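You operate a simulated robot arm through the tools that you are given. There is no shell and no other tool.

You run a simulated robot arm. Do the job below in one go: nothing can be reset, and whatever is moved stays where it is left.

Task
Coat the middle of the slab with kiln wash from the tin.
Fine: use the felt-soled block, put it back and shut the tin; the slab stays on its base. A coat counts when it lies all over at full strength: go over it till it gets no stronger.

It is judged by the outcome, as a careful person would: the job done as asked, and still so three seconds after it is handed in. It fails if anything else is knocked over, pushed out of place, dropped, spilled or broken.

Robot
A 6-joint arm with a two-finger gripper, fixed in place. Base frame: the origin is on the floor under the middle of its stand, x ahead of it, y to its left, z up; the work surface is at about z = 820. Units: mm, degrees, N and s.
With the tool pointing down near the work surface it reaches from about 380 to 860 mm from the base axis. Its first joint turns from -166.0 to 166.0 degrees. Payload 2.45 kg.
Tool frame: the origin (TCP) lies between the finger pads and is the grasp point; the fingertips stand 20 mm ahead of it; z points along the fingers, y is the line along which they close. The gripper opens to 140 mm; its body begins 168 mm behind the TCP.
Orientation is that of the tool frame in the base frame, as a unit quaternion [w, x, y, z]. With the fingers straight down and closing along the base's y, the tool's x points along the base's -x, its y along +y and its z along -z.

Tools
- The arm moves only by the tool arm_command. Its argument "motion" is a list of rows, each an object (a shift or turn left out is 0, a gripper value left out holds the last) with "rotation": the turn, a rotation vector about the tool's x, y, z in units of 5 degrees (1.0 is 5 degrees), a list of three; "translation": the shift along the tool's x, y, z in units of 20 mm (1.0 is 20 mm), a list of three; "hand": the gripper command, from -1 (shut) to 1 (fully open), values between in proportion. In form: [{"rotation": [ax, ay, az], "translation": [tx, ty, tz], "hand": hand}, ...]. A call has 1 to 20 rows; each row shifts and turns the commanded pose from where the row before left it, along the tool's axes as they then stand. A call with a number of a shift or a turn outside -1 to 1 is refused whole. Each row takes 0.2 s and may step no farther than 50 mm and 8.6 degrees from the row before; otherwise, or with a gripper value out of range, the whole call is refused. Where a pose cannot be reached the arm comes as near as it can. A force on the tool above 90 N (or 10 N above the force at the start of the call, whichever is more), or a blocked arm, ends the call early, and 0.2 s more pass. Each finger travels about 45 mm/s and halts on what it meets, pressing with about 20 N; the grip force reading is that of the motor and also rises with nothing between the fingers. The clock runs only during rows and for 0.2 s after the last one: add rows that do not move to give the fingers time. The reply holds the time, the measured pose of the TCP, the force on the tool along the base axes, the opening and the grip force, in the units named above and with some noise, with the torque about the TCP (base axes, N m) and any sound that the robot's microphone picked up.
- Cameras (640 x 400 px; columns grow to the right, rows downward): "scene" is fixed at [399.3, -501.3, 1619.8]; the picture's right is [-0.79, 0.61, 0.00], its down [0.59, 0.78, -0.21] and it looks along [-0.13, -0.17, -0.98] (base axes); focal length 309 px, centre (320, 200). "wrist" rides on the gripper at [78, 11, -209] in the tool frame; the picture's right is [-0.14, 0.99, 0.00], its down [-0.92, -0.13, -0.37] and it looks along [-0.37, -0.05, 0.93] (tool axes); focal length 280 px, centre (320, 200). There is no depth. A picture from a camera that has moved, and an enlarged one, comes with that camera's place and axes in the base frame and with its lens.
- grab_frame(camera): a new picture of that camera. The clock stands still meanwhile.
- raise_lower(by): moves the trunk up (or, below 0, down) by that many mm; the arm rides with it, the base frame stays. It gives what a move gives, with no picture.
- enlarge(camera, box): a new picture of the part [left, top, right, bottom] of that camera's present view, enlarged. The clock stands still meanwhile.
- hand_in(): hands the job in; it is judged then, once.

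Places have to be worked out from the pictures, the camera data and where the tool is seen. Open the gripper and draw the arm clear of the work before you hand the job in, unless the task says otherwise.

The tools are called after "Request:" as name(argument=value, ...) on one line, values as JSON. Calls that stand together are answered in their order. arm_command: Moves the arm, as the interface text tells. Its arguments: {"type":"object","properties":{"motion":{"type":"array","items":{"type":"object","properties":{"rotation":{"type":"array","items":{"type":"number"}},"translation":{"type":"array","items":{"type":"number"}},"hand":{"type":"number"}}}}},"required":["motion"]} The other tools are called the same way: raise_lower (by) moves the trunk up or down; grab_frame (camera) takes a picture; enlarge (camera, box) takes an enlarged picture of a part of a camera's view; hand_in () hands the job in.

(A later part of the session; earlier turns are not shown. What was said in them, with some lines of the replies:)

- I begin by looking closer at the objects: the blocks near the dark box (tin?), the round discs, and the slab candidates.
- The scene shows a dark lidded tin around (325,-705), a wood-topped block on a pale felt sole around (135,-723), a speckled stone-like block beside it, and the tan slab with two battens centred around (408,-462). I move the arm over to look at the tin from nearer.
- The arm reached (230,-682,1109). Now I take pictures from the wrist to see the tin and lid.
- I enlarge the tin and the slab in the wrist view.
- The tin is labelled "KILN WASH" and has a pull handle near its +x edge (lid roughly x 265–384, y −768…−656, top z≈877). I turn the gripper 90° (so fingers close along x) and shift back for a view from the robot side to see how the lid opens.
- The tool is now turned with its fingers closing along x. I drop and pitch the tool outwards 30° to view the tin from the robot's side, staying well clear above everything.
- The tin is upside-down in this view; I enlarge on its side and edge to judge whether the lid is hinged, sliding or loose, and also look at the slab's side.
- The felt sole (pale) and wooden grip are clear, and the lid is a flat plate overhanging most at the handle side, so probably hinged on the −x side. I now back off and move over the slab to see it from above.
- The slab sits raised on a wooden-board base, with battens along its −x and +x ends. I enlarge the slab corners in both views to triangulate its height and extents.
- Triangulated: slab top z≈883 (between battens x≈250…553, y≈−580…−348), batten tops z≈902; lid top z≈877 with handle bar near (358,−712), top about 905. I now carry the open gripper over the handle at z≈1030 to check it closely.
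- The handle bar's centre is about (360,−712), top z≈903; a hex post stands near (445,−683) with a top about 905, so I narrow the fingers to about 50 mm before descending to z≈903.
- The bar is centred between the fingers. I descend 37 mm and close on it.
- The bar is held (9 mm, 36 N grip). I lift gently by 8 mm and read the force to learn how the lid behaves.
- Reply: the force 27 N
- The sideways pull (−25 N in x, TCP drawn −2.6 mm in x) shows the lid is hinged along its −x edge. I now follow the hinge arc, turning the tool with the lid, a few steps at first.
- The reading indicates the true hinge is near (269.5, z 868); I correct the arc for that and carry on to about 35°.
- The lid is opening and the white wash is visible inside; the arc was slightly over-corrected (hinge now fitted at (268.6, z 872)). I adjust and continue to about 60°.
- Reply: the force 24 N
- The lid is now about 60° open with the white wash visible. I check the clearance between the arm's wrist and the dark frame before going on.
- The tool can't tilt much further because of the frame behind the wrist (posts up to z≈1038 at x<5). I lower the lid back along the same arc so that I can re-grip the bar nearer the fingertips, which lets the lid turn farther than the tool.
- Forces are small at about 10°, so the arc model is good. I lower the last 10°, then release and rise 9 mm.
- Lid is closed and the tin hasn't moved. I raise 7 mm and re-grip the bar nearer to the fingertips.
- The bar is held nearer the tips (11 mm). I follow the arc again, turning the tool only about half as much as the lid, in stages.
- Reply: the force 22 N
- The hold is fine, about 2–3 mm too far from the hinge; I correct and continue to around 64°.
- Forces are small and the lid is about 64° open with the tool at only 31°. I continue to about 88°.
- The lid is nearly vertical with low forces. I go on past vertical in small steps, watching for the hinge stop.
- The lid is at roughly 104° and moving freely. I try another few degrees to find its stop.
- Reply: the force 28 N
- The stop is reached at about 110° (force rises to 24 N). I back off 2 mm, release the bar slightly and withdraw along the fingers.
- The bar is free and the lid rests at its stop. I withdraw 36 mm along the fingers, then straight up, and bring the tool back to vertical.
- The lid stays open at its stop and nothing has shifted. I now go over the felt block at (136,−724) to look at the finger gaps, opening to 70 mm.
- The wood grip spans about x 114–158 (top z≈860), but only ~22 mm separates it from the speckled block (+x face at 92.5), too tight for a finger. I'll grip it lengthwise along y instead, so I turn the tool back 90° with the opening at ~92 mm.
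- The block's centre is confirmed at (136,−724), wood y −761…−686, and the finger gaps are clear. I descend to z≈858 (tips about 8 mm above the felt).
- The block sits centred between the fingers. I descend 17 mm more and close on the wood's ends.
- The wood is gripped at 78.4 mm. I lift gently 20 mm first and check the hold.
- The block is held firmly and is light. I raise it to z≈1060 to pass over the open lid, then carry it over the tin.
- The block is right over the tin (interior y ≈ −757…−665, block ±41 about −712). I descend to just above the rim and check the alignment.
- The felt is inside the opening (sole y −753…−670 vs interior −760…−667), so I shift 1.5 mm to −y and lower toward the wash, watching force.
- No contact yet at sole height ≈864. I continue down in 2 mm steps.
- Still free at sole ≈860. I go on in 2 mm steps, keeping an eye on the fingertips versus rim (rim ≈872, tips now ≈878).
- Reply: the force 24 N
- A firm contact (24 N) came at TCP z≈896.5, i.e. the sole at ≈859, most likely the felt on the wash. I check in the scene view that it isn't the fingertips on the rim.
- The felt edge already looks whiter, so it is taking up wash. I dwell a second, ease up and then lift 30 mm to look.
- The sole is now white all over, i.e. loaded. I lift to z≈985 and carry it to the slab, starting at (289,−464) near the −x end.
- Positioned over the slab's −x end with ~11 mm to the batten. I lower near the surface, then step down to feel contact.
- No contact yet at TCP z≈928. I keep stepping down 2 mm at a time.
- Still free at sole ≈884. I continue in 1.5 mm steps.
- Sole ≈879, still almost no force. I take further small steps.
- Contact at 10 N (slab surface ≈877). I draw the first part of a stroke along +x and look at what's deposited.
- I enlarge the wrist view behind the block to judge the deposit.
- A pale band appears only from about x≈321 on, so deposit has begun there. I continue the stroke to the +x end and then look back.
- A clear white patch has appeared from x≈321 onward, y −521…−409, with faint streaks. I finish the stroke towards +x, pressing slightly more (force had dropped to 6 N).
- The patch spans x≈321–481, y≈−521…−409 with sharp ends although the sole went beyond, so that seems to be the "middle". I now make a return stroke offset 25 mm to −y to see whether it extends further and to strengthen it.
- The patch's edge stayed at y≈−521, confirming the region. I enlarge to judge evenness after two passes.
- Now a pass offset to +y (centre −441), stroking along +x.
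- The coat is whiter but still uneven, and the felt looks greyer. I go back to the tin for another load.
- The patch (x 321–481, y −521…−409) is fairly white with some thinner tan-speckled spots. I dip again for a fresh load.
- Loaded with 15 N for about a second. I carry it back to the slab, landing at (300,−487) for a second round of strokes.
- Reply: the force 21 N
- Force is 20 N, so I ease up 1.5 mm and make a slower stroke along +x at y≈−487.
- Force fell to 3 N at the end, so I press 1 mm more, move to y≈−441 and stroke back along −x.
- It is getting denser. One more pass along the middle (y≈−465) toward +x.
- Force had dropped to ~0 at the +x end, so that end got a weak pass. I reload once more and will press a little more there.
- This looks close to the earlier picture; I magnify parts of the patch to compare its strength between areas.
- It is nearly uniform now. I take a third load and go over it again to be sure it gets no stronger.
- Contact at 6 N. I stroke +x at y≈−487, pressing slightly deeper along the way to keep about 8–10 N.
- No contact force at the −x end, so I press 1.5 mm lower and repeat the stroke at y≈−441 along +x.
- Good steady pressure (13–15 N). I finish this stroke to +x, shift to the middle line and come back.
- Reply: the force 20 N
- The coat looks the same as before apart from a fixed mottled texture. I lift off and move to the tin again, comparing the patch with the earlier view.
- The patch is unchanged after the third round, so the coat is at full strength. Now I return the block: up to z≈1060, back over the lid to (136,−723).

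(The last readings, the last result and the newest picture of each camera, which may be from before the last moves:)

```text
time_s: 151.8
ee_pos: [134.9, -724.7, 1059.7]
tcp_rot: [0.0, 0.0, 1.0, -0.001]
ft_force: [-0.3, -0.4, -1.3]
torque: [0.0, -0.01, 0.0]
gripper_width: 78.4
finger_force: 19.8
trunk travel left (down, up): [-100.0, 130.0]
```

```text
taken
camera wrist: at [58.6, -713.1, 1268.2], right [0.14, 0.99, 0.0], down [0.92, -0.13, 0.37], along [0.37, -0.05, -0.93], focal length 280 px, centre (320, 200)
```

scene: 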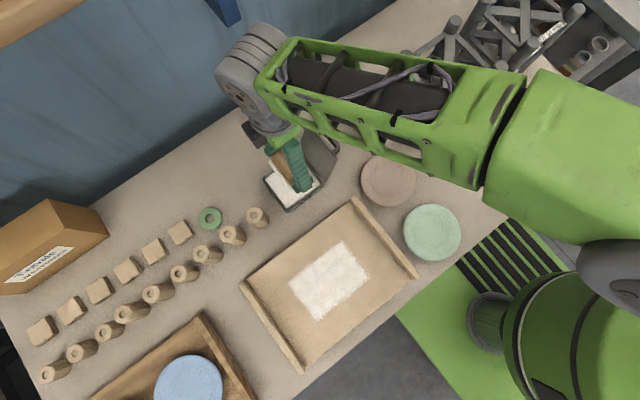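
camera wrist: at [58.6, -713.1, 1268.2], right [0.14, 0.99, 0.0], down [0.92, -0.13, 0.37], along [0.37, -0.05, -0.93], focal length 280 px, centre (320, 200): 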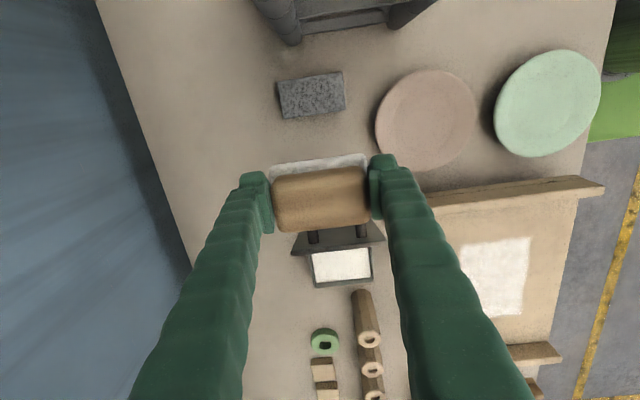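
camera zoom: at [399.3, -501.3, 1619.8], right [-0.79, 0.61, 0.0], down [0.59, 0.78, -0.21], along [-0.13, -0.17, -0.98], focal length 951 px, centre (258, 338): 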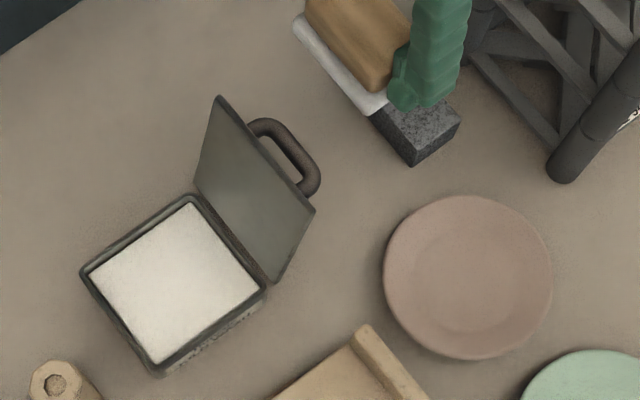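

Over the original spot. I lower the block down to just above the table, then feel for contact.

Request:
arm_command(motion=[{"translation": [0, 0, 0.98]}, {"translation": [0, 0, 0.98]}, {"translation": [0, 0, 0.98]}, {"translation": [0, 0, 0.98]}, {"translation": [0, 0, 0.98]}, {"translation": [0, 0, 0.98]}, {"translation": [0, 0, 0.98]}, {"translation": [0, 0, 0.98]}, {"translation": [0, 0, 0.98]}, {"translation": [0, 0, 0.9]}, {}])

Request:
arm_command(motion=[{"translation": [0, 0, 0.1]}, {}])

Request:
arm_command(motion=[{"translation": [0, 0, 0.075]}, {}])

```text
time_s: 154.2
ee_pos: [135.1, -724.8, 866.2]
tcp_rot: [0.0, 0.0, 1.0, 0.001]
ft_force: [0.4, -0.7, -0.9]
torque: [0.01, 0.03, -0.02]
gripper_width: 78.4
finger_force: 20.2
trunk travel left (down, up): [-100.0, 130.0]
```

```text
time_s: 154.8
ee_pos: [134.2, -723.7, 864.5]
tcp_rot: [0.001, 0.0, 1.0, 0.0]
ft_force: [0.5, -0.4, -0.6]
torque: [-0.03, 0.04, -0.02]
gripper_width: 78.4
finger_force: 19.8
trunk travel left (down, up): [-100.0, 130.0]
```

```text
time_s: 155.4
ee_pos: [134.8, -724.3, 861.8]
tcp_rot: [0.0, 0.0, 1.0, 0.0]
ft_force: [-0.3, 0.6, -0.9]
torque: [0.03, 0.03, -0.03]
gripper_width: 78.2
finger_force: 20.3
trunk travel left (down, up): [-100.0, 130.0]
```

Not touching yet; I nudge 1 mm to match the original spot and step down further.

Request:
arm_command(motion=[{"translation": [-0.05, 0.04, 0.075]}, {}])

Request:
arm_command(motion=[{"translation": [0, 0, 0.05]}, {}])

Request:
arm_command(motion=[{"translation": [0, 0, 0.05]}, {}])

```text
time_s: 156.0
ee_pos: [137.1, -723.1, 860.5]
tcp_rot: [0.0, 0.0, 1.0, 0.0]
ft_force: [-1.1, 0.0, -0.8]
torque: [0.01, 0.03, -0.02]
gripper_width: 78.3
finger_force: 19.9
trunk travel left (down, up): [-100.0, 130.0]
```

```text
time_s: 156.6
ee_pos: [135.7, -723.6, 860.3]
tcp_rot: [-0.001, 0.0, 1.0, 0.0]
ft_force: [-0.2, -0.7, -1.5]
torque: [0.02, 0.01, -0.02]
gripper_width: 78.4
finger_force: 20.1
trunk travel left (down, up): [-100.0, 130.0]
```

```text
time_s: 157.2
ee_pos: [136.2, -724.9, 858.8]
tcp_rot: [0.0, 0.0, 1.0, -0.001]
ft_force: [0.2, 1.5, 3.2]
torque: [-0.13, 0.08, -0.03]
gripper_width: 78.3
finger_force: 20.1
trunk travel left (down, up): [-100.0, 130.0]
```

The block touches the table (3 N). I open to ~92 mm and rise straight up.

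Request:
arm_command(motion=[{"hand": 0.25}, {"hand": 0.25}, {"hand": 0.314}, {"hand": 0.314}])

Request:
arm_command(motion=[{"translation": [0, 0, -0.5]}, {"translation": [0, 0, -1]}, {"translation": [0, 0, -1]}, {"translation": [0, 0, -1]}, {"translation": [0, 0, -1]}, {"translation": [0, 0, -1]}, {"translation": [0, 0, -1]}, {"translation": [0, 0, -1]}, {"translation": [0, 0, -1]}, {"translation": [0, 0, -1]}, {}])

Request:
grab_frame(camera="wrist")

Request:
enlarge(camera="scene", box=[240, 90, 440, 220])

```text
time_s: 158.2
ee_pos: [137.0, -723.2, 859.2]
tcp_rot: [0.0, 0.0, 1.0, 0.0]
ft_force: [0.2, 0.0, -0.4]
torque: [-0.02, -0.04, 0.03]
gripper_width: 92.0
finger_force: 0.1
trunk travel left (down, up): [-100.0, 130.0]
```

```text
time_s: 160.6
ee_pos: [136.0, -721.3, 1048.9]
tcp_rot: [-0.001, 0.0, 1.0, -0.001]
ft_force: [0.1, -0.3, -0.3]
torque: [-0.01, 0.03, -0.01]
gripper_width: 91.9
finger_force: 0.0
trunk travel left (down, up): [-100.0, 130.0]
```

```text
taken
camera wrist: at [58.7, -711.6, 1257.0], right [0.14, 0.99, 0.0], down [0.92, -0.13, 0.37], along [0.37, -0.05, -0.93], focal length 280 px, centre (320, 200)
```

wrist: 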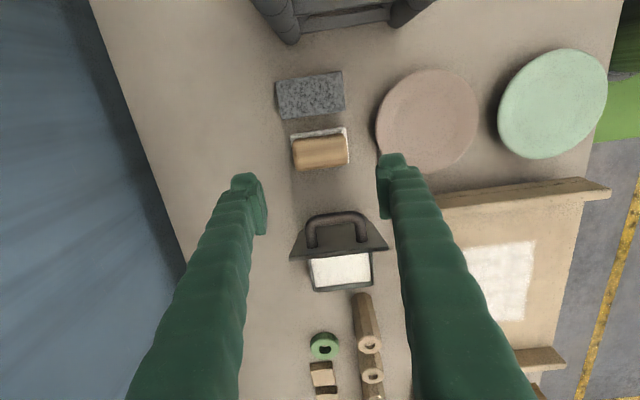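

```text
3.08 times, centred on (340, 155) of scene
camera zoom: at [399.3, -501.3, 1619.8], right [-0.79, 0.61, 0.0], down [0.59, 0.78, -0.21], along [-0.13, -0.17, -0.98], focal length 951 px, centre (258, 338)
```

zoom: 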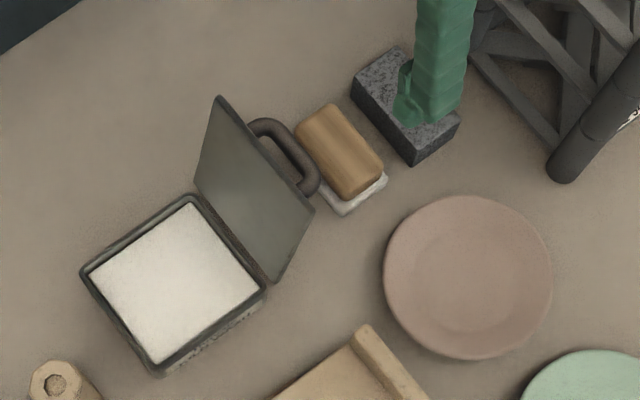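

The block stands back in its place and the lid is still open. I enlarge to check its position precisely.

Request:
enlarge(camera="wrist", box=[210, 60, 450, 210])

Request:
enlarge(camera="scene", box=[310, 90, 410, 180])

```text
2.67 times, centred on (330, 135) of wrist
camera zoom: at [58.7, -711.6, 1257.0], right [0.14, 0.99, 0.0], down [0.92, -0.13, 0.37], along [0.37, -0.05, -0.93], focal length 748 px, centre (293, 373)
```

zoom: 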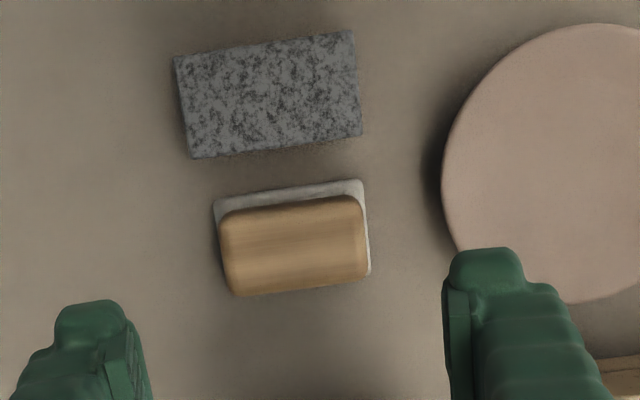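

```text
4.44 times, centred on (360, 135) of scene
camera zoom: at [399.3, -501.3, 1619.8], right [-0.79, 0.61, 0.0], down [0.59, 0.78, -0.21], along [-0.13, -0.17, -0.98], focal length 1374 px, centre (142, 489)
```

zoom: 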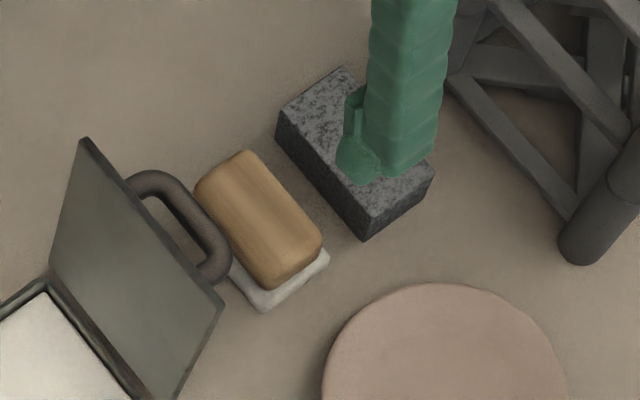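

The block is back upright within ~6 mm of its former spot, the stone block and disc untouched. Now I prepare to close the lid: move to (173,−714,1076), turn the tool back 90° and narrow the fingers to ~18 mm.

Request:
arm_command(motion=[{"translation": [-0.92, 0.21, -0.675], "hand": -0.743}, {"translation": [-0.92, 0.21, -0.675], "hand": -0.743}, {"rotation": [0, 0, 1]}, {"rotation": [0, 0, 1]}, {"rotation": [0, 0, 1]}, {"rotation": [0, 0, 1]}, {"rotation": [0, 0, 1]}, {"rotation": [0, 0, 1]}, {"rotation": [0, 0, 1]}, {"rotation": [0, 0, 1]}, {"rotation": [0, 0, 1]}, {"rotation": [0, 0, 1]}, {"rotation": [0, 0, 1]}, {"rotation": [0, 0, 1]}, {"rotation": [0, 0, 1]}, {"rotation": [0, 0, 1]}, {"rotation": [0, 0, 1]}, {"rotation": [0, 0, 1]}, {"rotation": [0, 0, 1]}, {"rotation": [0, 0, 1]}])

Request:
arm_command(motion=[{}, {}])

Request:
arm_command(motion=[{}, {}])

```text
time_s: 164.8
ee_pos: [172.3, -714.4, 1076.9]
tcp_rot: [0.0, 0.708, 0.707, 0.0]
ft_force: [0.1, -1.1, 0.2]
torque: [-0.02, -0.02, 0.03]
gripper_width: 18.0
finger_force: 0.0
trunk travel left (down, up): [-100.0, 130.0]
```

```text
time_s: 165.4
ee_pos: [173.1, -714.4, 1076.6]
tcp_rot: [0.0, 0.707, 0.707, -0.001]
ft_force: [-0.3, -0.2, 0.0]
torque: [0.01, 0.02, 0.01]
gripper_width: 18.3
finger_force: 0.2
trunk travel left (down, up): [-100.0, 130.0]
```

```text
time_s: 166.0
ee_pos: [172.3, -714.8, 1076.4]
tcp_rot: [-0.001, 0.707, 0.707, 0.0]
ft_force: [-0.6, -0.2, 0.5]
torque: [0.02, 0.02, -0.01]
gripper_width: 18.1
finger_force: 0.0
trunk travel left (down, up): [-100.0, 130.0]
```

Pose is right. I tilt the tool by 53° and come down 80 mm, then check the bar's position between the fingers.

Request:
arm_command(motion=[{"rotation": [-0.9622, 0, 0]}, {"rotation": [-0.9622, 0, 0]}, {"rotation": [-0.9622, 0, 0]}, {"rotation": [-0.9622, 0, 0]}, {"rotation": [-0.9622, 0, 0]}, {"rotation": [-0.9622, 0, 0]}, {"rotation": [-0.9622, 0, 0]}, {"rotation": [-0.9622, 0, 0]}, {"rotation": [-0.9622, 0, 0]}, {"rotation": [-0.9622, 0, 0]}, {"rotation": [-0.9622, 0, 0]}, {"translation": [0, -0.8, 0.6]}, {"translation": [0, -0.8, 0.6]}, {"translation": [0, -0.8, 0.6]}, {"translation": [0, -0.8, 0.6]}, {}])

Request:
grab_frame(camera="wrist")

Request:
enlarge(camera="scene", box=[260, 70, 420, 200])

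```text
time_s: 169.4
ee_pos: [172.0, -715.3, 997.6]
tcp_rot: [0.316, 0.633, 0.633, 0.315]
ft_force: [0.1, -0.1, 0.0]
torque: [0.01, 0.0, -0.01]
gripper_width: 18.0
finger_force: 0.1
trunk travel left (down, up): [-100.0, 130.0]
```

```text
taken
camera wrist: at [13.6, -636.8, 1129.9], right [0.6, -0.14, 0.79], down [-0.37, -0.92, 0.12], along [0.71, -0.37, -0.6], focal length 280 px, centre (320, 200)
```

wrist: 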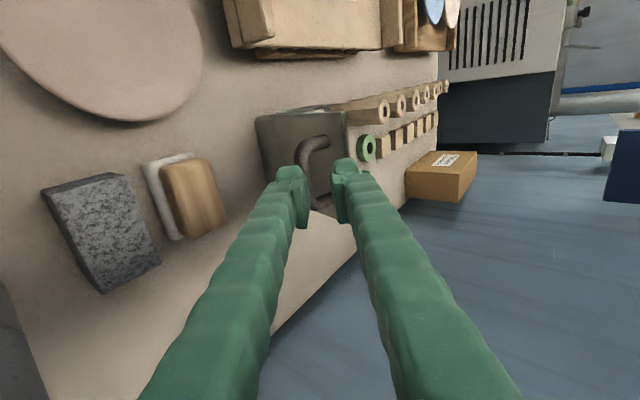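

```text
3.08 times, centred on (340, 135) of scene
camera zoom: at [399.3, -501.3, 1619.8], right [-0.79, 0.61, 0.0], down [0.59, 0.78, -0.21], along [-0.13, -0.17, -0.98], focal length 951 px, centre (258, 400)
```

zoom: 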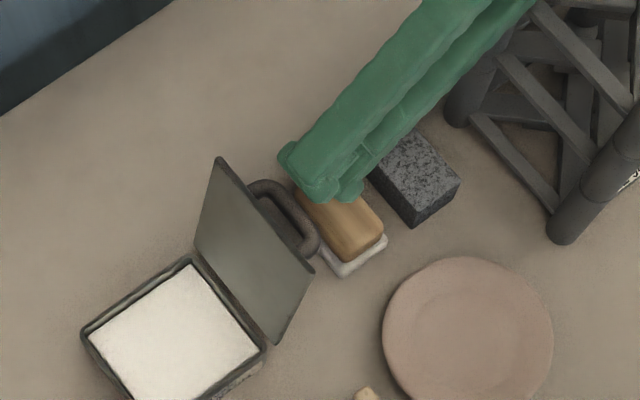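

Geometry matches the earlier release pose. I drop the final 20 mm and look at the bar relative to the fingers before going forward.

Request:
arm_command(motion=[{"translation": [0, -0.8, 0.6]}, {}])

Request:
enlarge(camera="wrist", box=[220, 90, 420, 250])

Request:
enlarge(camera="scene", box=[280, 110, 370, 190])

```text
time_s: 170.0
ee_pos: [172.7, -714.2, 975.2]
tcp_rot: [0.315, 0.633, 0.633, 0.315]
ft_force: [-0.6, 0.3, -0.7]
torque: [-0.03, 0.0, 0.0]
gripper_width: 18.2
finger_force: 0.1
trunk travel left (down, up): [-100.0, 130.0]
```

```text
2.50 times, centred on (320, 170) of wrist
camera zoom: at [13.1, -636.8, 1109.7], right [0.6, -0.14, 0.79], down [-0.37, -0.92, 0.12], along [0.71, -0.37, -0.6], focal length 701 px, centre (320, 275)
```

zoom: 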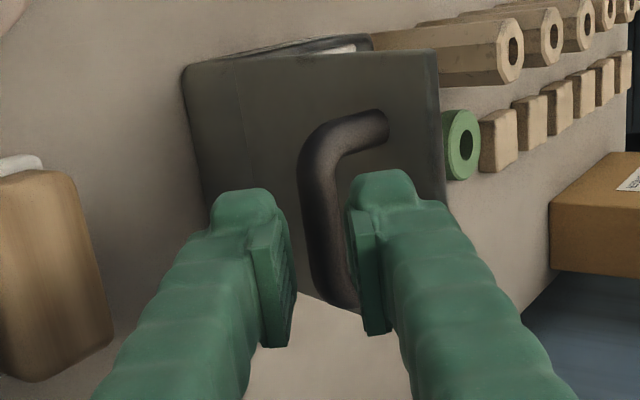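

```text
5.00 times, centred on (325, 150) of scene
camera zoom: at [399.3, -501.3, 1619.8], right [-0.79, 0.61, 0.0], down [0.59, 0.78, -0.21], along [-0.13, -0.17, -0.98], focal length 1546 px, centre (295, 450)
```

zoom: 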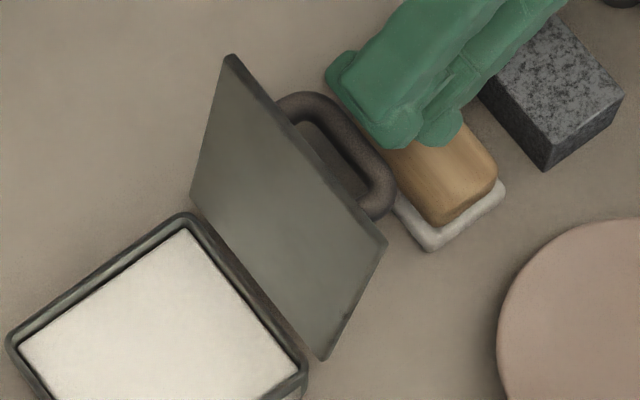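

The bar is centred between the fingers within ~1.5 mm. I shift 1 mm and advance 36 mm in steps.

Request:
arm_command(motion=[{"translation": [0, 0.05, 0.5]}, {"translation": [0, 0, 0.5]}, {"translation": [0, 0, 0.4]}, {}])

Request:
arm_command(motion=[{"translation": [0, 0, 0.4]}, {}])

Request:
enlarge(camera="wrist", box=[220, 90, 420, 250])

Request:
enlarge(camera="scene", box=[280, 110, 370, 190])

```text
time_s: 171.0
ee_pos: [195.5, -715.5, 960.3]
tcp_rot: [0.315, 0.633, 0.633, 0.315]
ft_force: [-0.2, -0.6, 0.6]
torque: [0.0, -0.03, 0.0]
gripper_width: 18.2
finger_force: 0.1
trunk travel left (down, up): [-100.0, 130.0]
```

```text
time_s: 171.6
ee_pos: [201.6, -715.3, 953.9]
tcp_rot: [0.315, 0.634, 0.633, 0.315]
ft_force: [-0.2, -0.9, -0.1]
torque: [0.01, -0.04, 0.01]
gripper_width: 18.0
finger_force: 0.1
trunk travel left (down, up): [-100.0, 130.0]
```

```text
2.50 times, centred on (320, 170) of wrist
camera zoom: at [42.6, -636.2, 1088.6], right [0.6, -0.14, 0.79], down [-0.37, -0.92, 0.12], along [0.71, -0.36, -0.6], focal length 701 px, centre (320, 275)
```

zoom: 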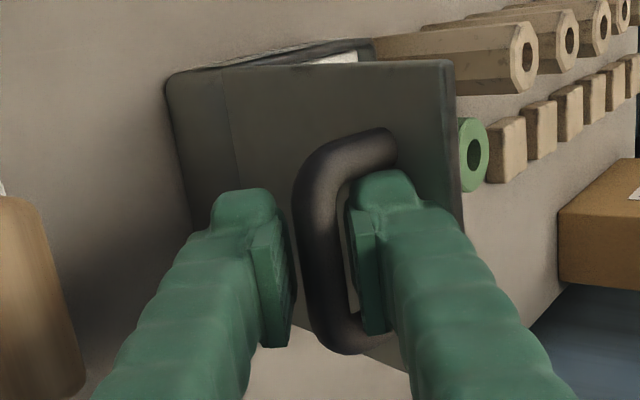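

```text
5.00 times, centred on (325, 150) of scene
camera zoom: at [399.3, -501.3, 1619.8], right [-0.79, 0.61, 0.0], down [0.59, 0.78, -0.21], along [-0.13, -0.17, -0.98], focal length 1546 px, centre (295, 450)
```

zoom: 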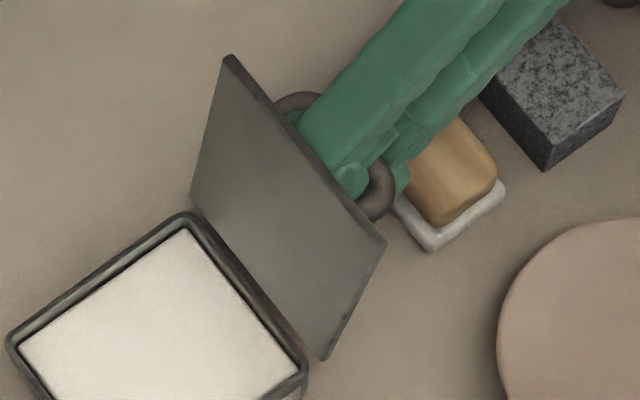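

The bar is between the fingers. I close on it.

Request:
arm_command(motion=[{"hand": -0.92}, {"hand": -0.92}, {"hand": -0.92}, {}])

```text
time_s: 172.6
ee_pos: [202.3, -713.8, 955.7]
tcp_rot: [0.315, 0.633, 0.633, 0.315]
ft_force: [4.3, -1.3, -0.2]
torque: [-0.92, -0.03, 0.83]
gripper_width: 9.7
finger_force: 37.5
trunk travel left (down, up): [-100.0, 130.0]
```

The handle is gripped. I now reverse the arc to close the lid, in stages with force checks.

Request:
arm_command(motion=[{"rotation": [0.6, 0, 0], "translation": [0, 0.389, 0.261]}, {"rotation": [0.768, 0, 0], "translation": [0, 0.6445, 0.269]}, {}])

Request:
arm_command(motion=[{"rotation": [0.768, 0, 0], "translation": [0, 0.623, 0.312]}, {"rotation": [0.768, 0, 0], "translation": [0, 0.599, 0.3535]}, {}])

Request:
enlarge(camera="scene", box=[240, 70, 440, 220])

```text
time_s: 173.4
ee_pos: [223.0, -714.7, 966.5]
tcp_rot: [0.277, 0.65, 0.651, 0.277]
ft_force: [-4.0, 0.1, 7.9]
torque: [-0.62, 0.1, 0.92]
gripper_width: 9.6
finger_force: 36.8
trunk travel left (down, up): [-100.0, 130.0]
```

```text
time_s: 174.2
ee_pos: [251.2, -713.7, 972.1]
tcp_rot: [0.233, 0.667, 0.668, 0.232]
ft_force: [-0.5, -2.4, -5.7]
torque: [-0.76, 0.09, 0.74]
gripper_width: 9.7
finger_force: 36.7
trunk travel left (down, up): [-100.0, 130.0]
```

```text
2.67 times, centred on (340, 145) of scene
camera zoom: at [399.3, -501.3, 1619.8], right [-0.79, 0.61, 0.0], down [0.59, 0.78, -0.21], along [-0.13, -0.17, -0.98], focal length 824 px, centre (267, 347)
```

zoom: 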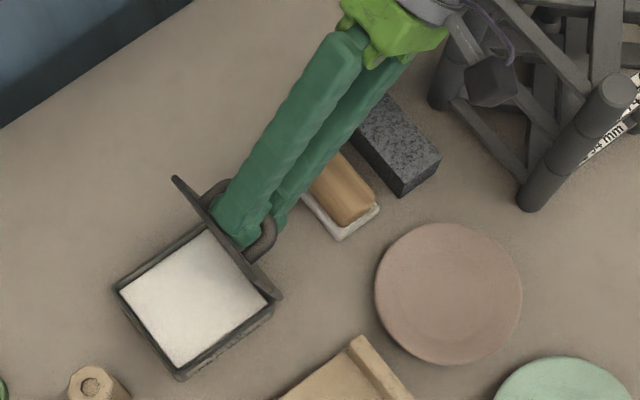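

Forces stay low and the lid follows. I carry on closing through k9–k6.

Request:
arm_command(motion=[{"rotation": [0.768, 0, 0], "translation": [0, 0.5725, 0.393]}, {"rotation": [0.768, 0, 0], "translation": [0, 0.5425, 0.4315]}, {}])

Request:
arm_command(motion=[{"rotation": [0.768, 0, 0], "translation": [0, 0.5095, 0.4675]}, {"rotation": [0.768, 0, 0], "translation": [0, 0.4745, 0.5]}, {}])

```text
time_s: 175.0
ee_pos: [276.7, -714.4, 972.3]
tcp_rot: [0.186, 0.682, 0.682, 0.187]
ft_force: [-1.0, -0.1, -8.5]
torque: [-0.24, 0.12, 0.93]
gripper_width: 9.5
finger_force: 37.1
trunk travel left (down, up): [-100.0, 130.0]
```

```text
time_s: 175.8
ee_pos: [303.8, -714.0, 964.5]
tcp_rot: [0.141, 0.693, 0.693, 0.142]
ft_force: [-3.2, 0.3, -6.6]
torque: [0.19, 0.15, 0.91]
gripper_width: 9.3
finger_force: 36.8
trunk travel left (down, up): [-100.0, 130.0]
```

The lid is about half closed with low forces. I continue through k5–k2.

Request:
arm_command(motion=[{"rotation": [0.768, 0, 0], "translation": [0, 0.4375, 0.53]}, {"rotation": [0.768, 0, 0], "translation": [0, 0.3985, 0.5585]}, {}])

Request:
arm_command(motion=[{"rotation": [0.768, 0, 0], "translation": [0, 0.375, 0.588]}, {"rotation": [0.768, 0, 0], "translation": [0, 0.334, 0.609]}, {}])

Request:
enlarge(camera="scene", box=[240, 90, 400, 220])

```text
time_s: 176.6
ee_pos: [327.0, -715.4, 950.6]
tcp_rot: [0.094, 0.701, 0.701, 0.094]
ft_force: [-3.1, 2.1, -2.8]
torque: [0.32, 0.0, 0.61]
gripper_width: 9.1
finger_force: 36.9
trunk travel left (down, up): [-100.0, 130.0]
```

```text
time_s: 177.4
ee_pos: [347.5, -715.0, 929.3]
tcp_rot: [0.046, 0.706, 0.706, 0.047]
ft_force: [-4.6, 4.4, -4.0]
torque: [0.08, 0.0, 0.34]
gripper_width: 9.0
finger_force: 36.5
trunk travel left (down, up): [-100.0, 130.0]
```

```text
3.08 times, centred on (320, 155) of scene
camera zoom: at [399.3, -501.3, 1619.8], right [-0.79, 0.61, 0.0], down [0.59, 0.78, -0.21], along [-0.13, -0.17, -0.98], focal length 951 px, centre (320, 338)
```

zoom: 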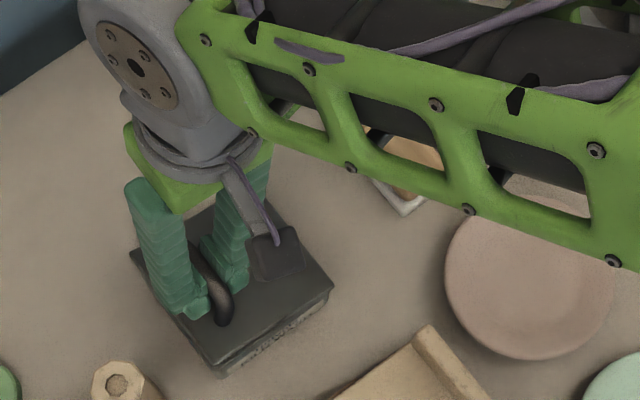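

The lid is about 16° from shut. I lower the last two steps.

Request:
arm_command(motion=[{"rotation": [0.768, 0, 0], "translation": [0, 0.2935, 0.626]}, {}])

Request:
arm_command(motion=[{"rotation": [0.384, 0, 0], "translation": [0, 0.137, 0.32]}, {"rotation": [0.384, 0, 0], "translation": [0, 0.112, 0.31]}, {}])

```text
time_s: 178.0
ee_pos: [354.3, -713.5, 919.4]
tcp_rot: [0.023, 0.706, 0.707, 0.024]
ft_force: [-7.1, 5.8, -2.9]
torque: [0.11, 0.19, 0.13]
gripper_width: 9.1
finger_force: 36.9
trunk travel left (down, up): [-100.0, 130.0]
```

```text
time_s: 178.8
ee_pos: [359.0, -713.6, 906.9]
tcp_rot: [0.0, 0.707, 0.707, 0.0]
ft_force: [-9.5, 2.7, -5.3]
torque: [-0.21, 0.0, 0.02]
gripper_width: 9.2
finger_force: 36.6
trunk travel left (down, up): [-100.0, 130.0]
```

The lid seems about shut but still hangs slightly on the gripper (−5 N). I lower 2 mm more with a −1 mm x adjustment to seat it.

Request:
arm_command(motion=[{"translation": [0, -0.05, 0.1]}, {}])

Request:
arm_command(motion=[{"translation": [0, -0.03, 0.1]}, {}])

Request:
enlarge(camera="wrist", box=[200, 60, 440, 260])

```text
time_s: 179.4
ee_pos: [360.1, -714.6, 906.2]
tcp_rot: [0.001, 0.707, 0.707, 0.0]
ft_force: [-1.5, 2.8, -0.2]
torque: [0.17, 0.03, -0.04]
gripper_width: 9.2
finger_force: 36.9
trunk travel left (down, up): [-100.0, 130.0]
```

```text
time_s: 180.0
ee_pos: [359.7, -716.5, 904.6]
tcp_rot: [0.002, 0.707, 0.707, -0.001]
ft_force: [7.2, 2.0, 12.1]
torque: [0.77, -0.02, -0.05]
gripper_width: 9.1
finger_force: 37.2
trunk travel left (down, up): [-100.0, 130.0]
```

```text
2.00 times, centred on (320, 160) of wrist
camera zoom: at [371.8, -636.0, 1112.5], right [0.99, -0.14, 0.0], down [-0.13, -0.92, 0.37], along [-0.05, -0.37, -0.93], focal length 561 px, centre (320, 280)
```

zoom: 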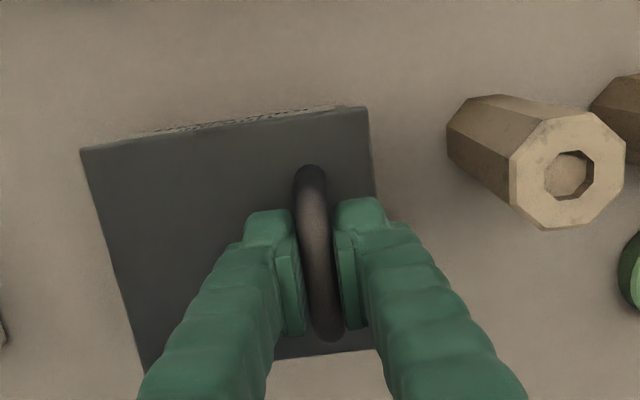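

The lid is seated (pressing back with 12 N). I ease, open the fingers slightly and rise straight up.

Request:
arm_command(motion=[{"translation": [0, 0.02, -0.05]}, {"hand": -0.65}, {"hand": -0.65}, {"hand": -0.65}, {"hand": -0.65}])

Request:
enlarge(camera="wrist", box=[200, 60, 440, 260])

```text
time_s: 181.2
ee_pos: [359.2, -714.6, 903.0]
tcp_rot: [0.0, 0.707, 0.707, 0.0]
ft_force: [-0.4, 0.3, 0.9]
torque: [0.02, -0.01, -0.01]
gripper_width: 24.4
finger_force: 0.0
trunk travel left (down, up): [-100.0, 130.0]
```

```text
2.00 times, centred on (320, 160) of wrist
camera zoom: at [371.1, -636.6, 1111.7], right [0.99, -0.14, 0.0], down [-0.13, -0.92, 0.37], along [-0.05, -0.37, -0.93], focal length 561 px, centre (320, 280)
```

zoom: 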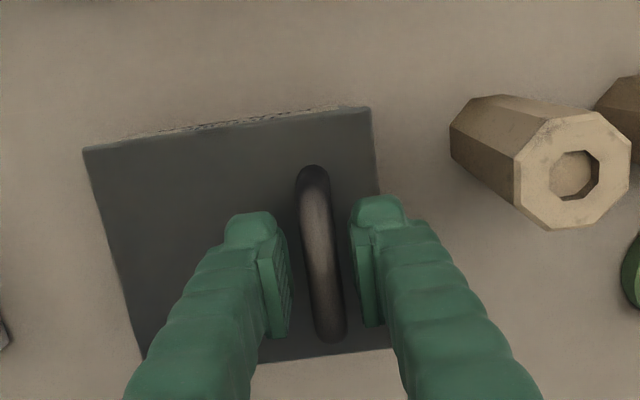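

The bar is free. I rise 160 mm and look at the whole scene.

Request:
arm_command(motion=[{"translation": [0, 0, -0.5]}, {"translation": [0, 0, -1]}, {"translation": [0, 0, -1]}, {"translation": [0, 0, -1]}, {"translation": [0, 0, -1]}, {"translation": [0, 0, -1]}, {"translation": [0, 0, -1]}, {"translation": [0, 0, -1]}, {"translation": [0, 0, -1]}, {"translation": [1, 0, 0]}, {"translation": [1, 0, 0]}, {"translation": [1, 0, 0]}, {"translation": [1, 0, 0]}, {"translation": [1, 0, 0]}, {}])

Request:
grab_frame(camera="scene")

Request:
grab_frame(camera="wrist")

Request:
enlarge(camera="wrist", box=[200, 120, 440, 280])

```text
time_s: 184.4
ee_pos: [358.1, -614.8, 1073.0]
tcp_rot: [-0.001, 0.707, 0.707, 0.0]
ft_force: [0.1, 0.3, 1.5]
torque: [-0.03, -0.01, 0.01]
gripper_width: 24.2
finger_force: 0.1
trunk travel left (down, up): [-100.0, 130.0]
```

```text
taken
```

scene: 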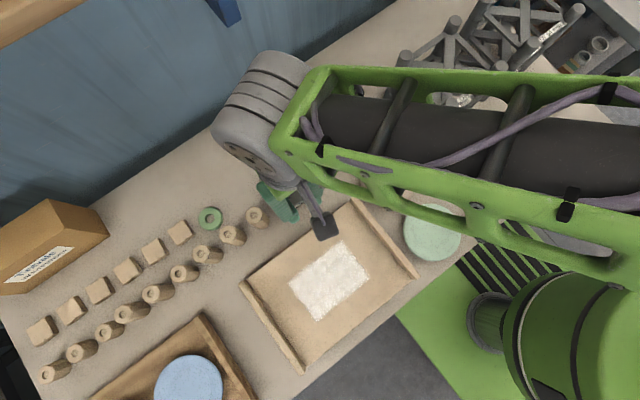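

```text
taken
camera wrist: at [370.9, -536.5, 1281.5], right [0.99, -0.14, 0.0], down [-0.13, -0.92, 0.37], along [-0.05, -0.37, -0.93], focal length 280 px, centre (320, 200)
```

wrist: 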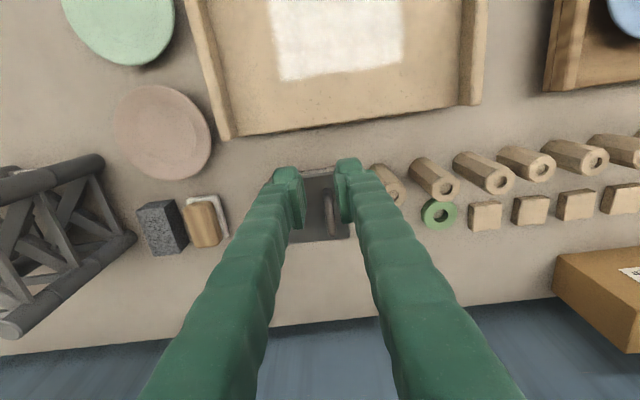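

```text
2.50 times, centred on (320, 200) of wrist
camera zoom: at [370.9, -536.5, 1281.5], right [0.99, -0.14, 0.0], down [-0.13, -0.92, 0.37], along [-0.05, -0.37, -0.93], focal length 701 px, centre (320, 200)
```

zoom: 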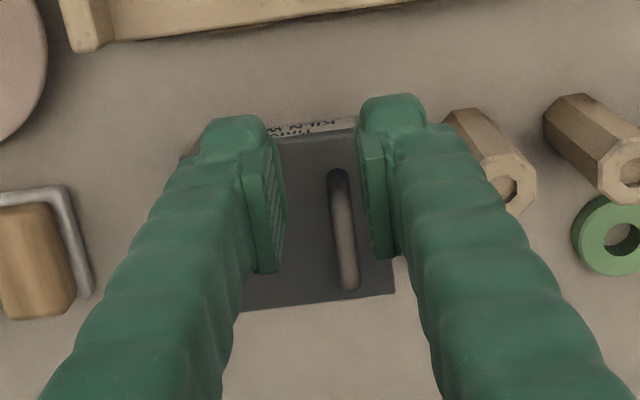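

The tin is shut and all else stands as before. I draw the arm back, opening the gripper, to a viewing pose for a last close look at the coat.

Request:
arm_command(motion=[{"translation": [0.94, 0.114, -0.1], "hand": 1}, {"translation": [0.94, 0.114, -0.1], "hand": 1}, {"translation": [0.94, 0.114, -0.1], "hand": 1}, {"translation": [0.94, 0.114, -0.1], "hand": 1}, {"translation": [0.94, 0.114, -0.1], "hand": 1}, {"translation": [0.94, 0.114, -0.1], "hand": 1}, {"translation": [0.94, 0.114, -0.1], "hand": 1}, {"translation": [0.94, 0.114, -0.1], "hand": 1}, {"translation": [0.94, 0.114, -0.1], "hand": 1}, {"translation": [0.94, 0.114, -0.1], "hand": 1}, {"translation": [0.94, 0.114, -0.1], "hand": 1}, {"translation": [0.94, 0.114, -0.1], "hand": 1}, {"translation": [0.94, 0.114, -0.1], "hand": 1}, {"translation": [0.94, 0.114, -0.1], "hand": 1}, {"hand": 1}])

Request:
grab_frame(camera="wrist")

Request:
enlarge(camera="wrist", box=[240, 120, 410, 240])

Request:
grab_frame(camera="scene")

```text
time_s: 187.6
ee_pos: [391.2, -350.4, 1101.2]
tcp_rot: [0.0, 0.707, 0.707, 0.0]
ft_force: [0.6, 0.2, -0.5]
torque: [-0.04, 0.03, 0.02]
gripper_width: 140.0
finger_force: 0.1
trunk travel left (down, up): [-100.0, 130.0]
```

```text
taken
camera wrist: at [403.0, -272.5, 1309.7], right [0.99, -0.14, 0.0], down [-0.13, -0.92, 0.37], along [-0.05, -0.37, -0.93], focal length 280 px, centre (320, 200)
```

wrist: 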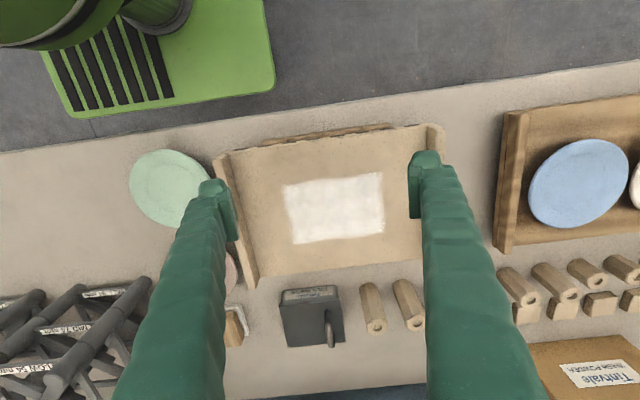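

```text
3.33 times, centred on (325, 180) of wrist
camera zoom: at [403.0, -272.5, 1309.7], right [0.99, -0.14, 0.0], down [-0.13, -0.92, 0.37], along [-0.05, -0.37, -0.93], focal length 935 px, centre (303, 267)
```

zoom: 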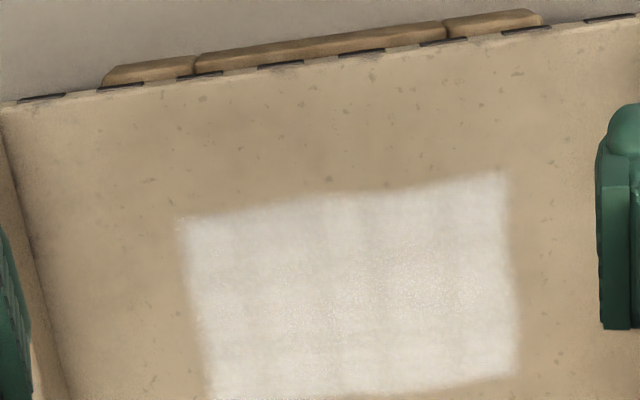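

```text
taken
```

scene: 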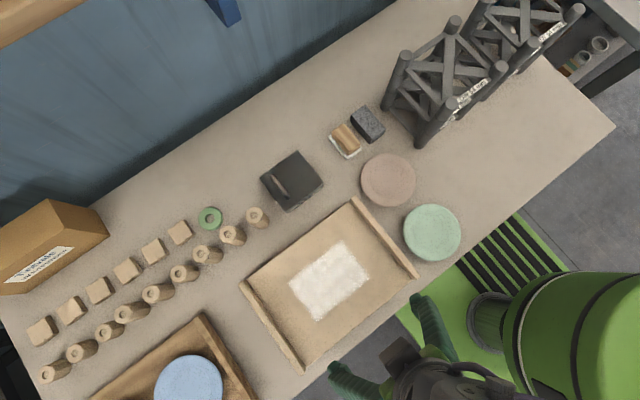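

The scene is as at the start except for the white patch and the white felt. I zoom in on the coat once more to see whether the faint streaks are thin spots.

Request:
enlarge(camera="wrist", box=[275, 165, 395, 250])

Request:
enlarge(camera="scene", box=[290, 225, 380, 325])

Request:
enlarge(camera="scene", box=[240, 90, 440, 220])

```text
4.71 times, centred on (335, 208) of wrist
camera zoom: at [403.0, -272.5, 1309.7], right [0.99, -0.14, 0.0], down [-0.13, -0.92, 0.37], along [-0.05, -0.37, -0.93], focal length 1320 px, centre (249, 165)
```

zoom: 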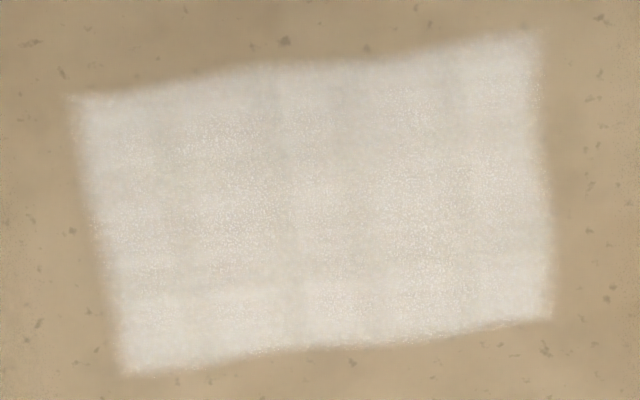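

```text
4.00 times, centred on (335, 275) of scene
camera zoom: at [399.3, -501.3, 1619.8], right [-0.79, 0.61, 0.0], down [0.59, 0.78, -0.21], along [-0.13, -0.17, -0.98], focal length 1237 px, centre (260, -100)
```

zoom: 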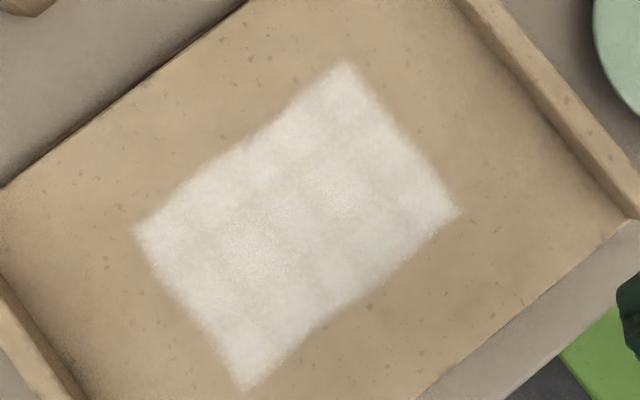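

```text
3.08 times, centred on (340, 155) of scene
camera zoom: at [399.3, -501.3, 1619.8], right [-0.79, 0.61, 0.0], down [0.59, 0.78, -0.21], along [-0.13, -0.17, -0.98], focal length 951 px, centre (258, 338)
```

zoom: 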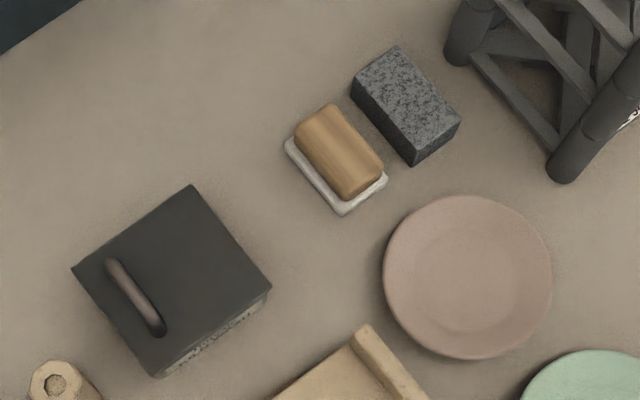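

The coat looks even, the lid outline matches its starting place to within a pixel, and the block is upright. One last check that the slab sits where it did, using the same crop as at the start.

Request:
enlarge(camera="scene", box=[220, 180, 480, 380])

Request:
enlarge(camera="scene", box=[0, 190, 280, 400])

```text
2.00 times, centred on (350, 280) of scene
camera zoom: at [399.3, -501.3, 1619.8], right [-0.79, 0.61, 0.0], down [0.59, 0.78, -0.21], along [-0.13, -0.17, -0.98], focal length 618 px, centre (260, 40)
```

zoom: 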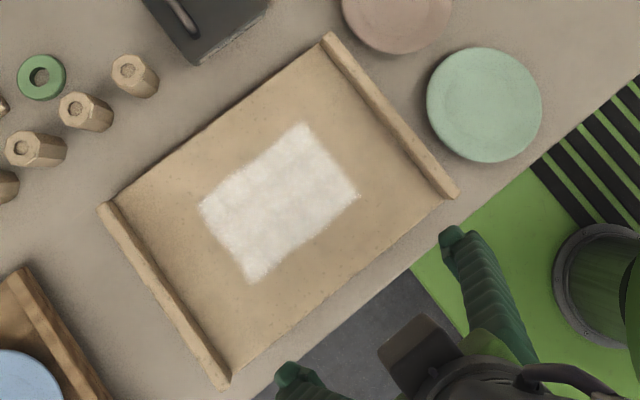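

```text
1.90 times, centred on (140, 295) of scene
camera zoom: at [399.3, -501.3, 1619.8], right [-0.79, 0.61, 0.0], down [0.59, 0.78, -0.21], along [-0.13, -0.17, -0.98], focal length 589 px, centre (663, 19)
```

zoom: 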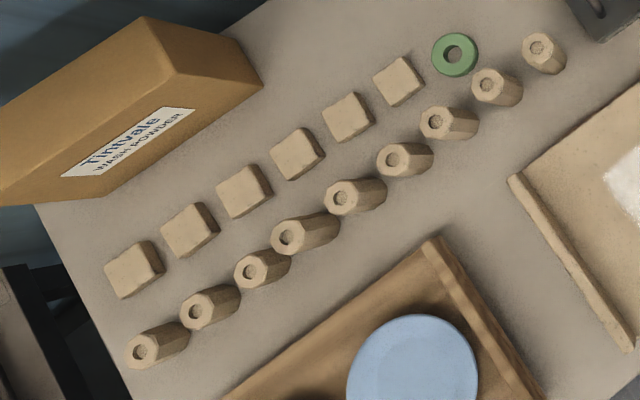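

The slab, tin, posts and discs match their starting pictures, the coat is full and even, the tin is shut, and the felt block is back. The gripper is open and clear above the work, so I hand the job in.

Request:
hand_in()

```text
The job is handed in.
```

The middle of the slab is coated with kiln wash and I've handed the job in. No result came back with the hand-in.

- **Coat:** I loaded the felt-soled block from the tin three times and went over the patch after each load. It measures about 160 × 112 mm, centred on the slab. After the third round it looked no stronger than after the second, apart from a faint mottled texture that stayed the same.
- **Slab:** it stayed on its base; its corners line up with the first picture.
- **Felt block:** it is back upright, about 6 mm further in +x than where it started, because it slipped slightly in the grip during the strokes.
- **Tin:** the lid is shut and the tin is where it was, to within about a pixel in the scene view.
- **Everything else:** nothing else looks moved in the final pictures. The gripper is open and the arm is clear above the work.
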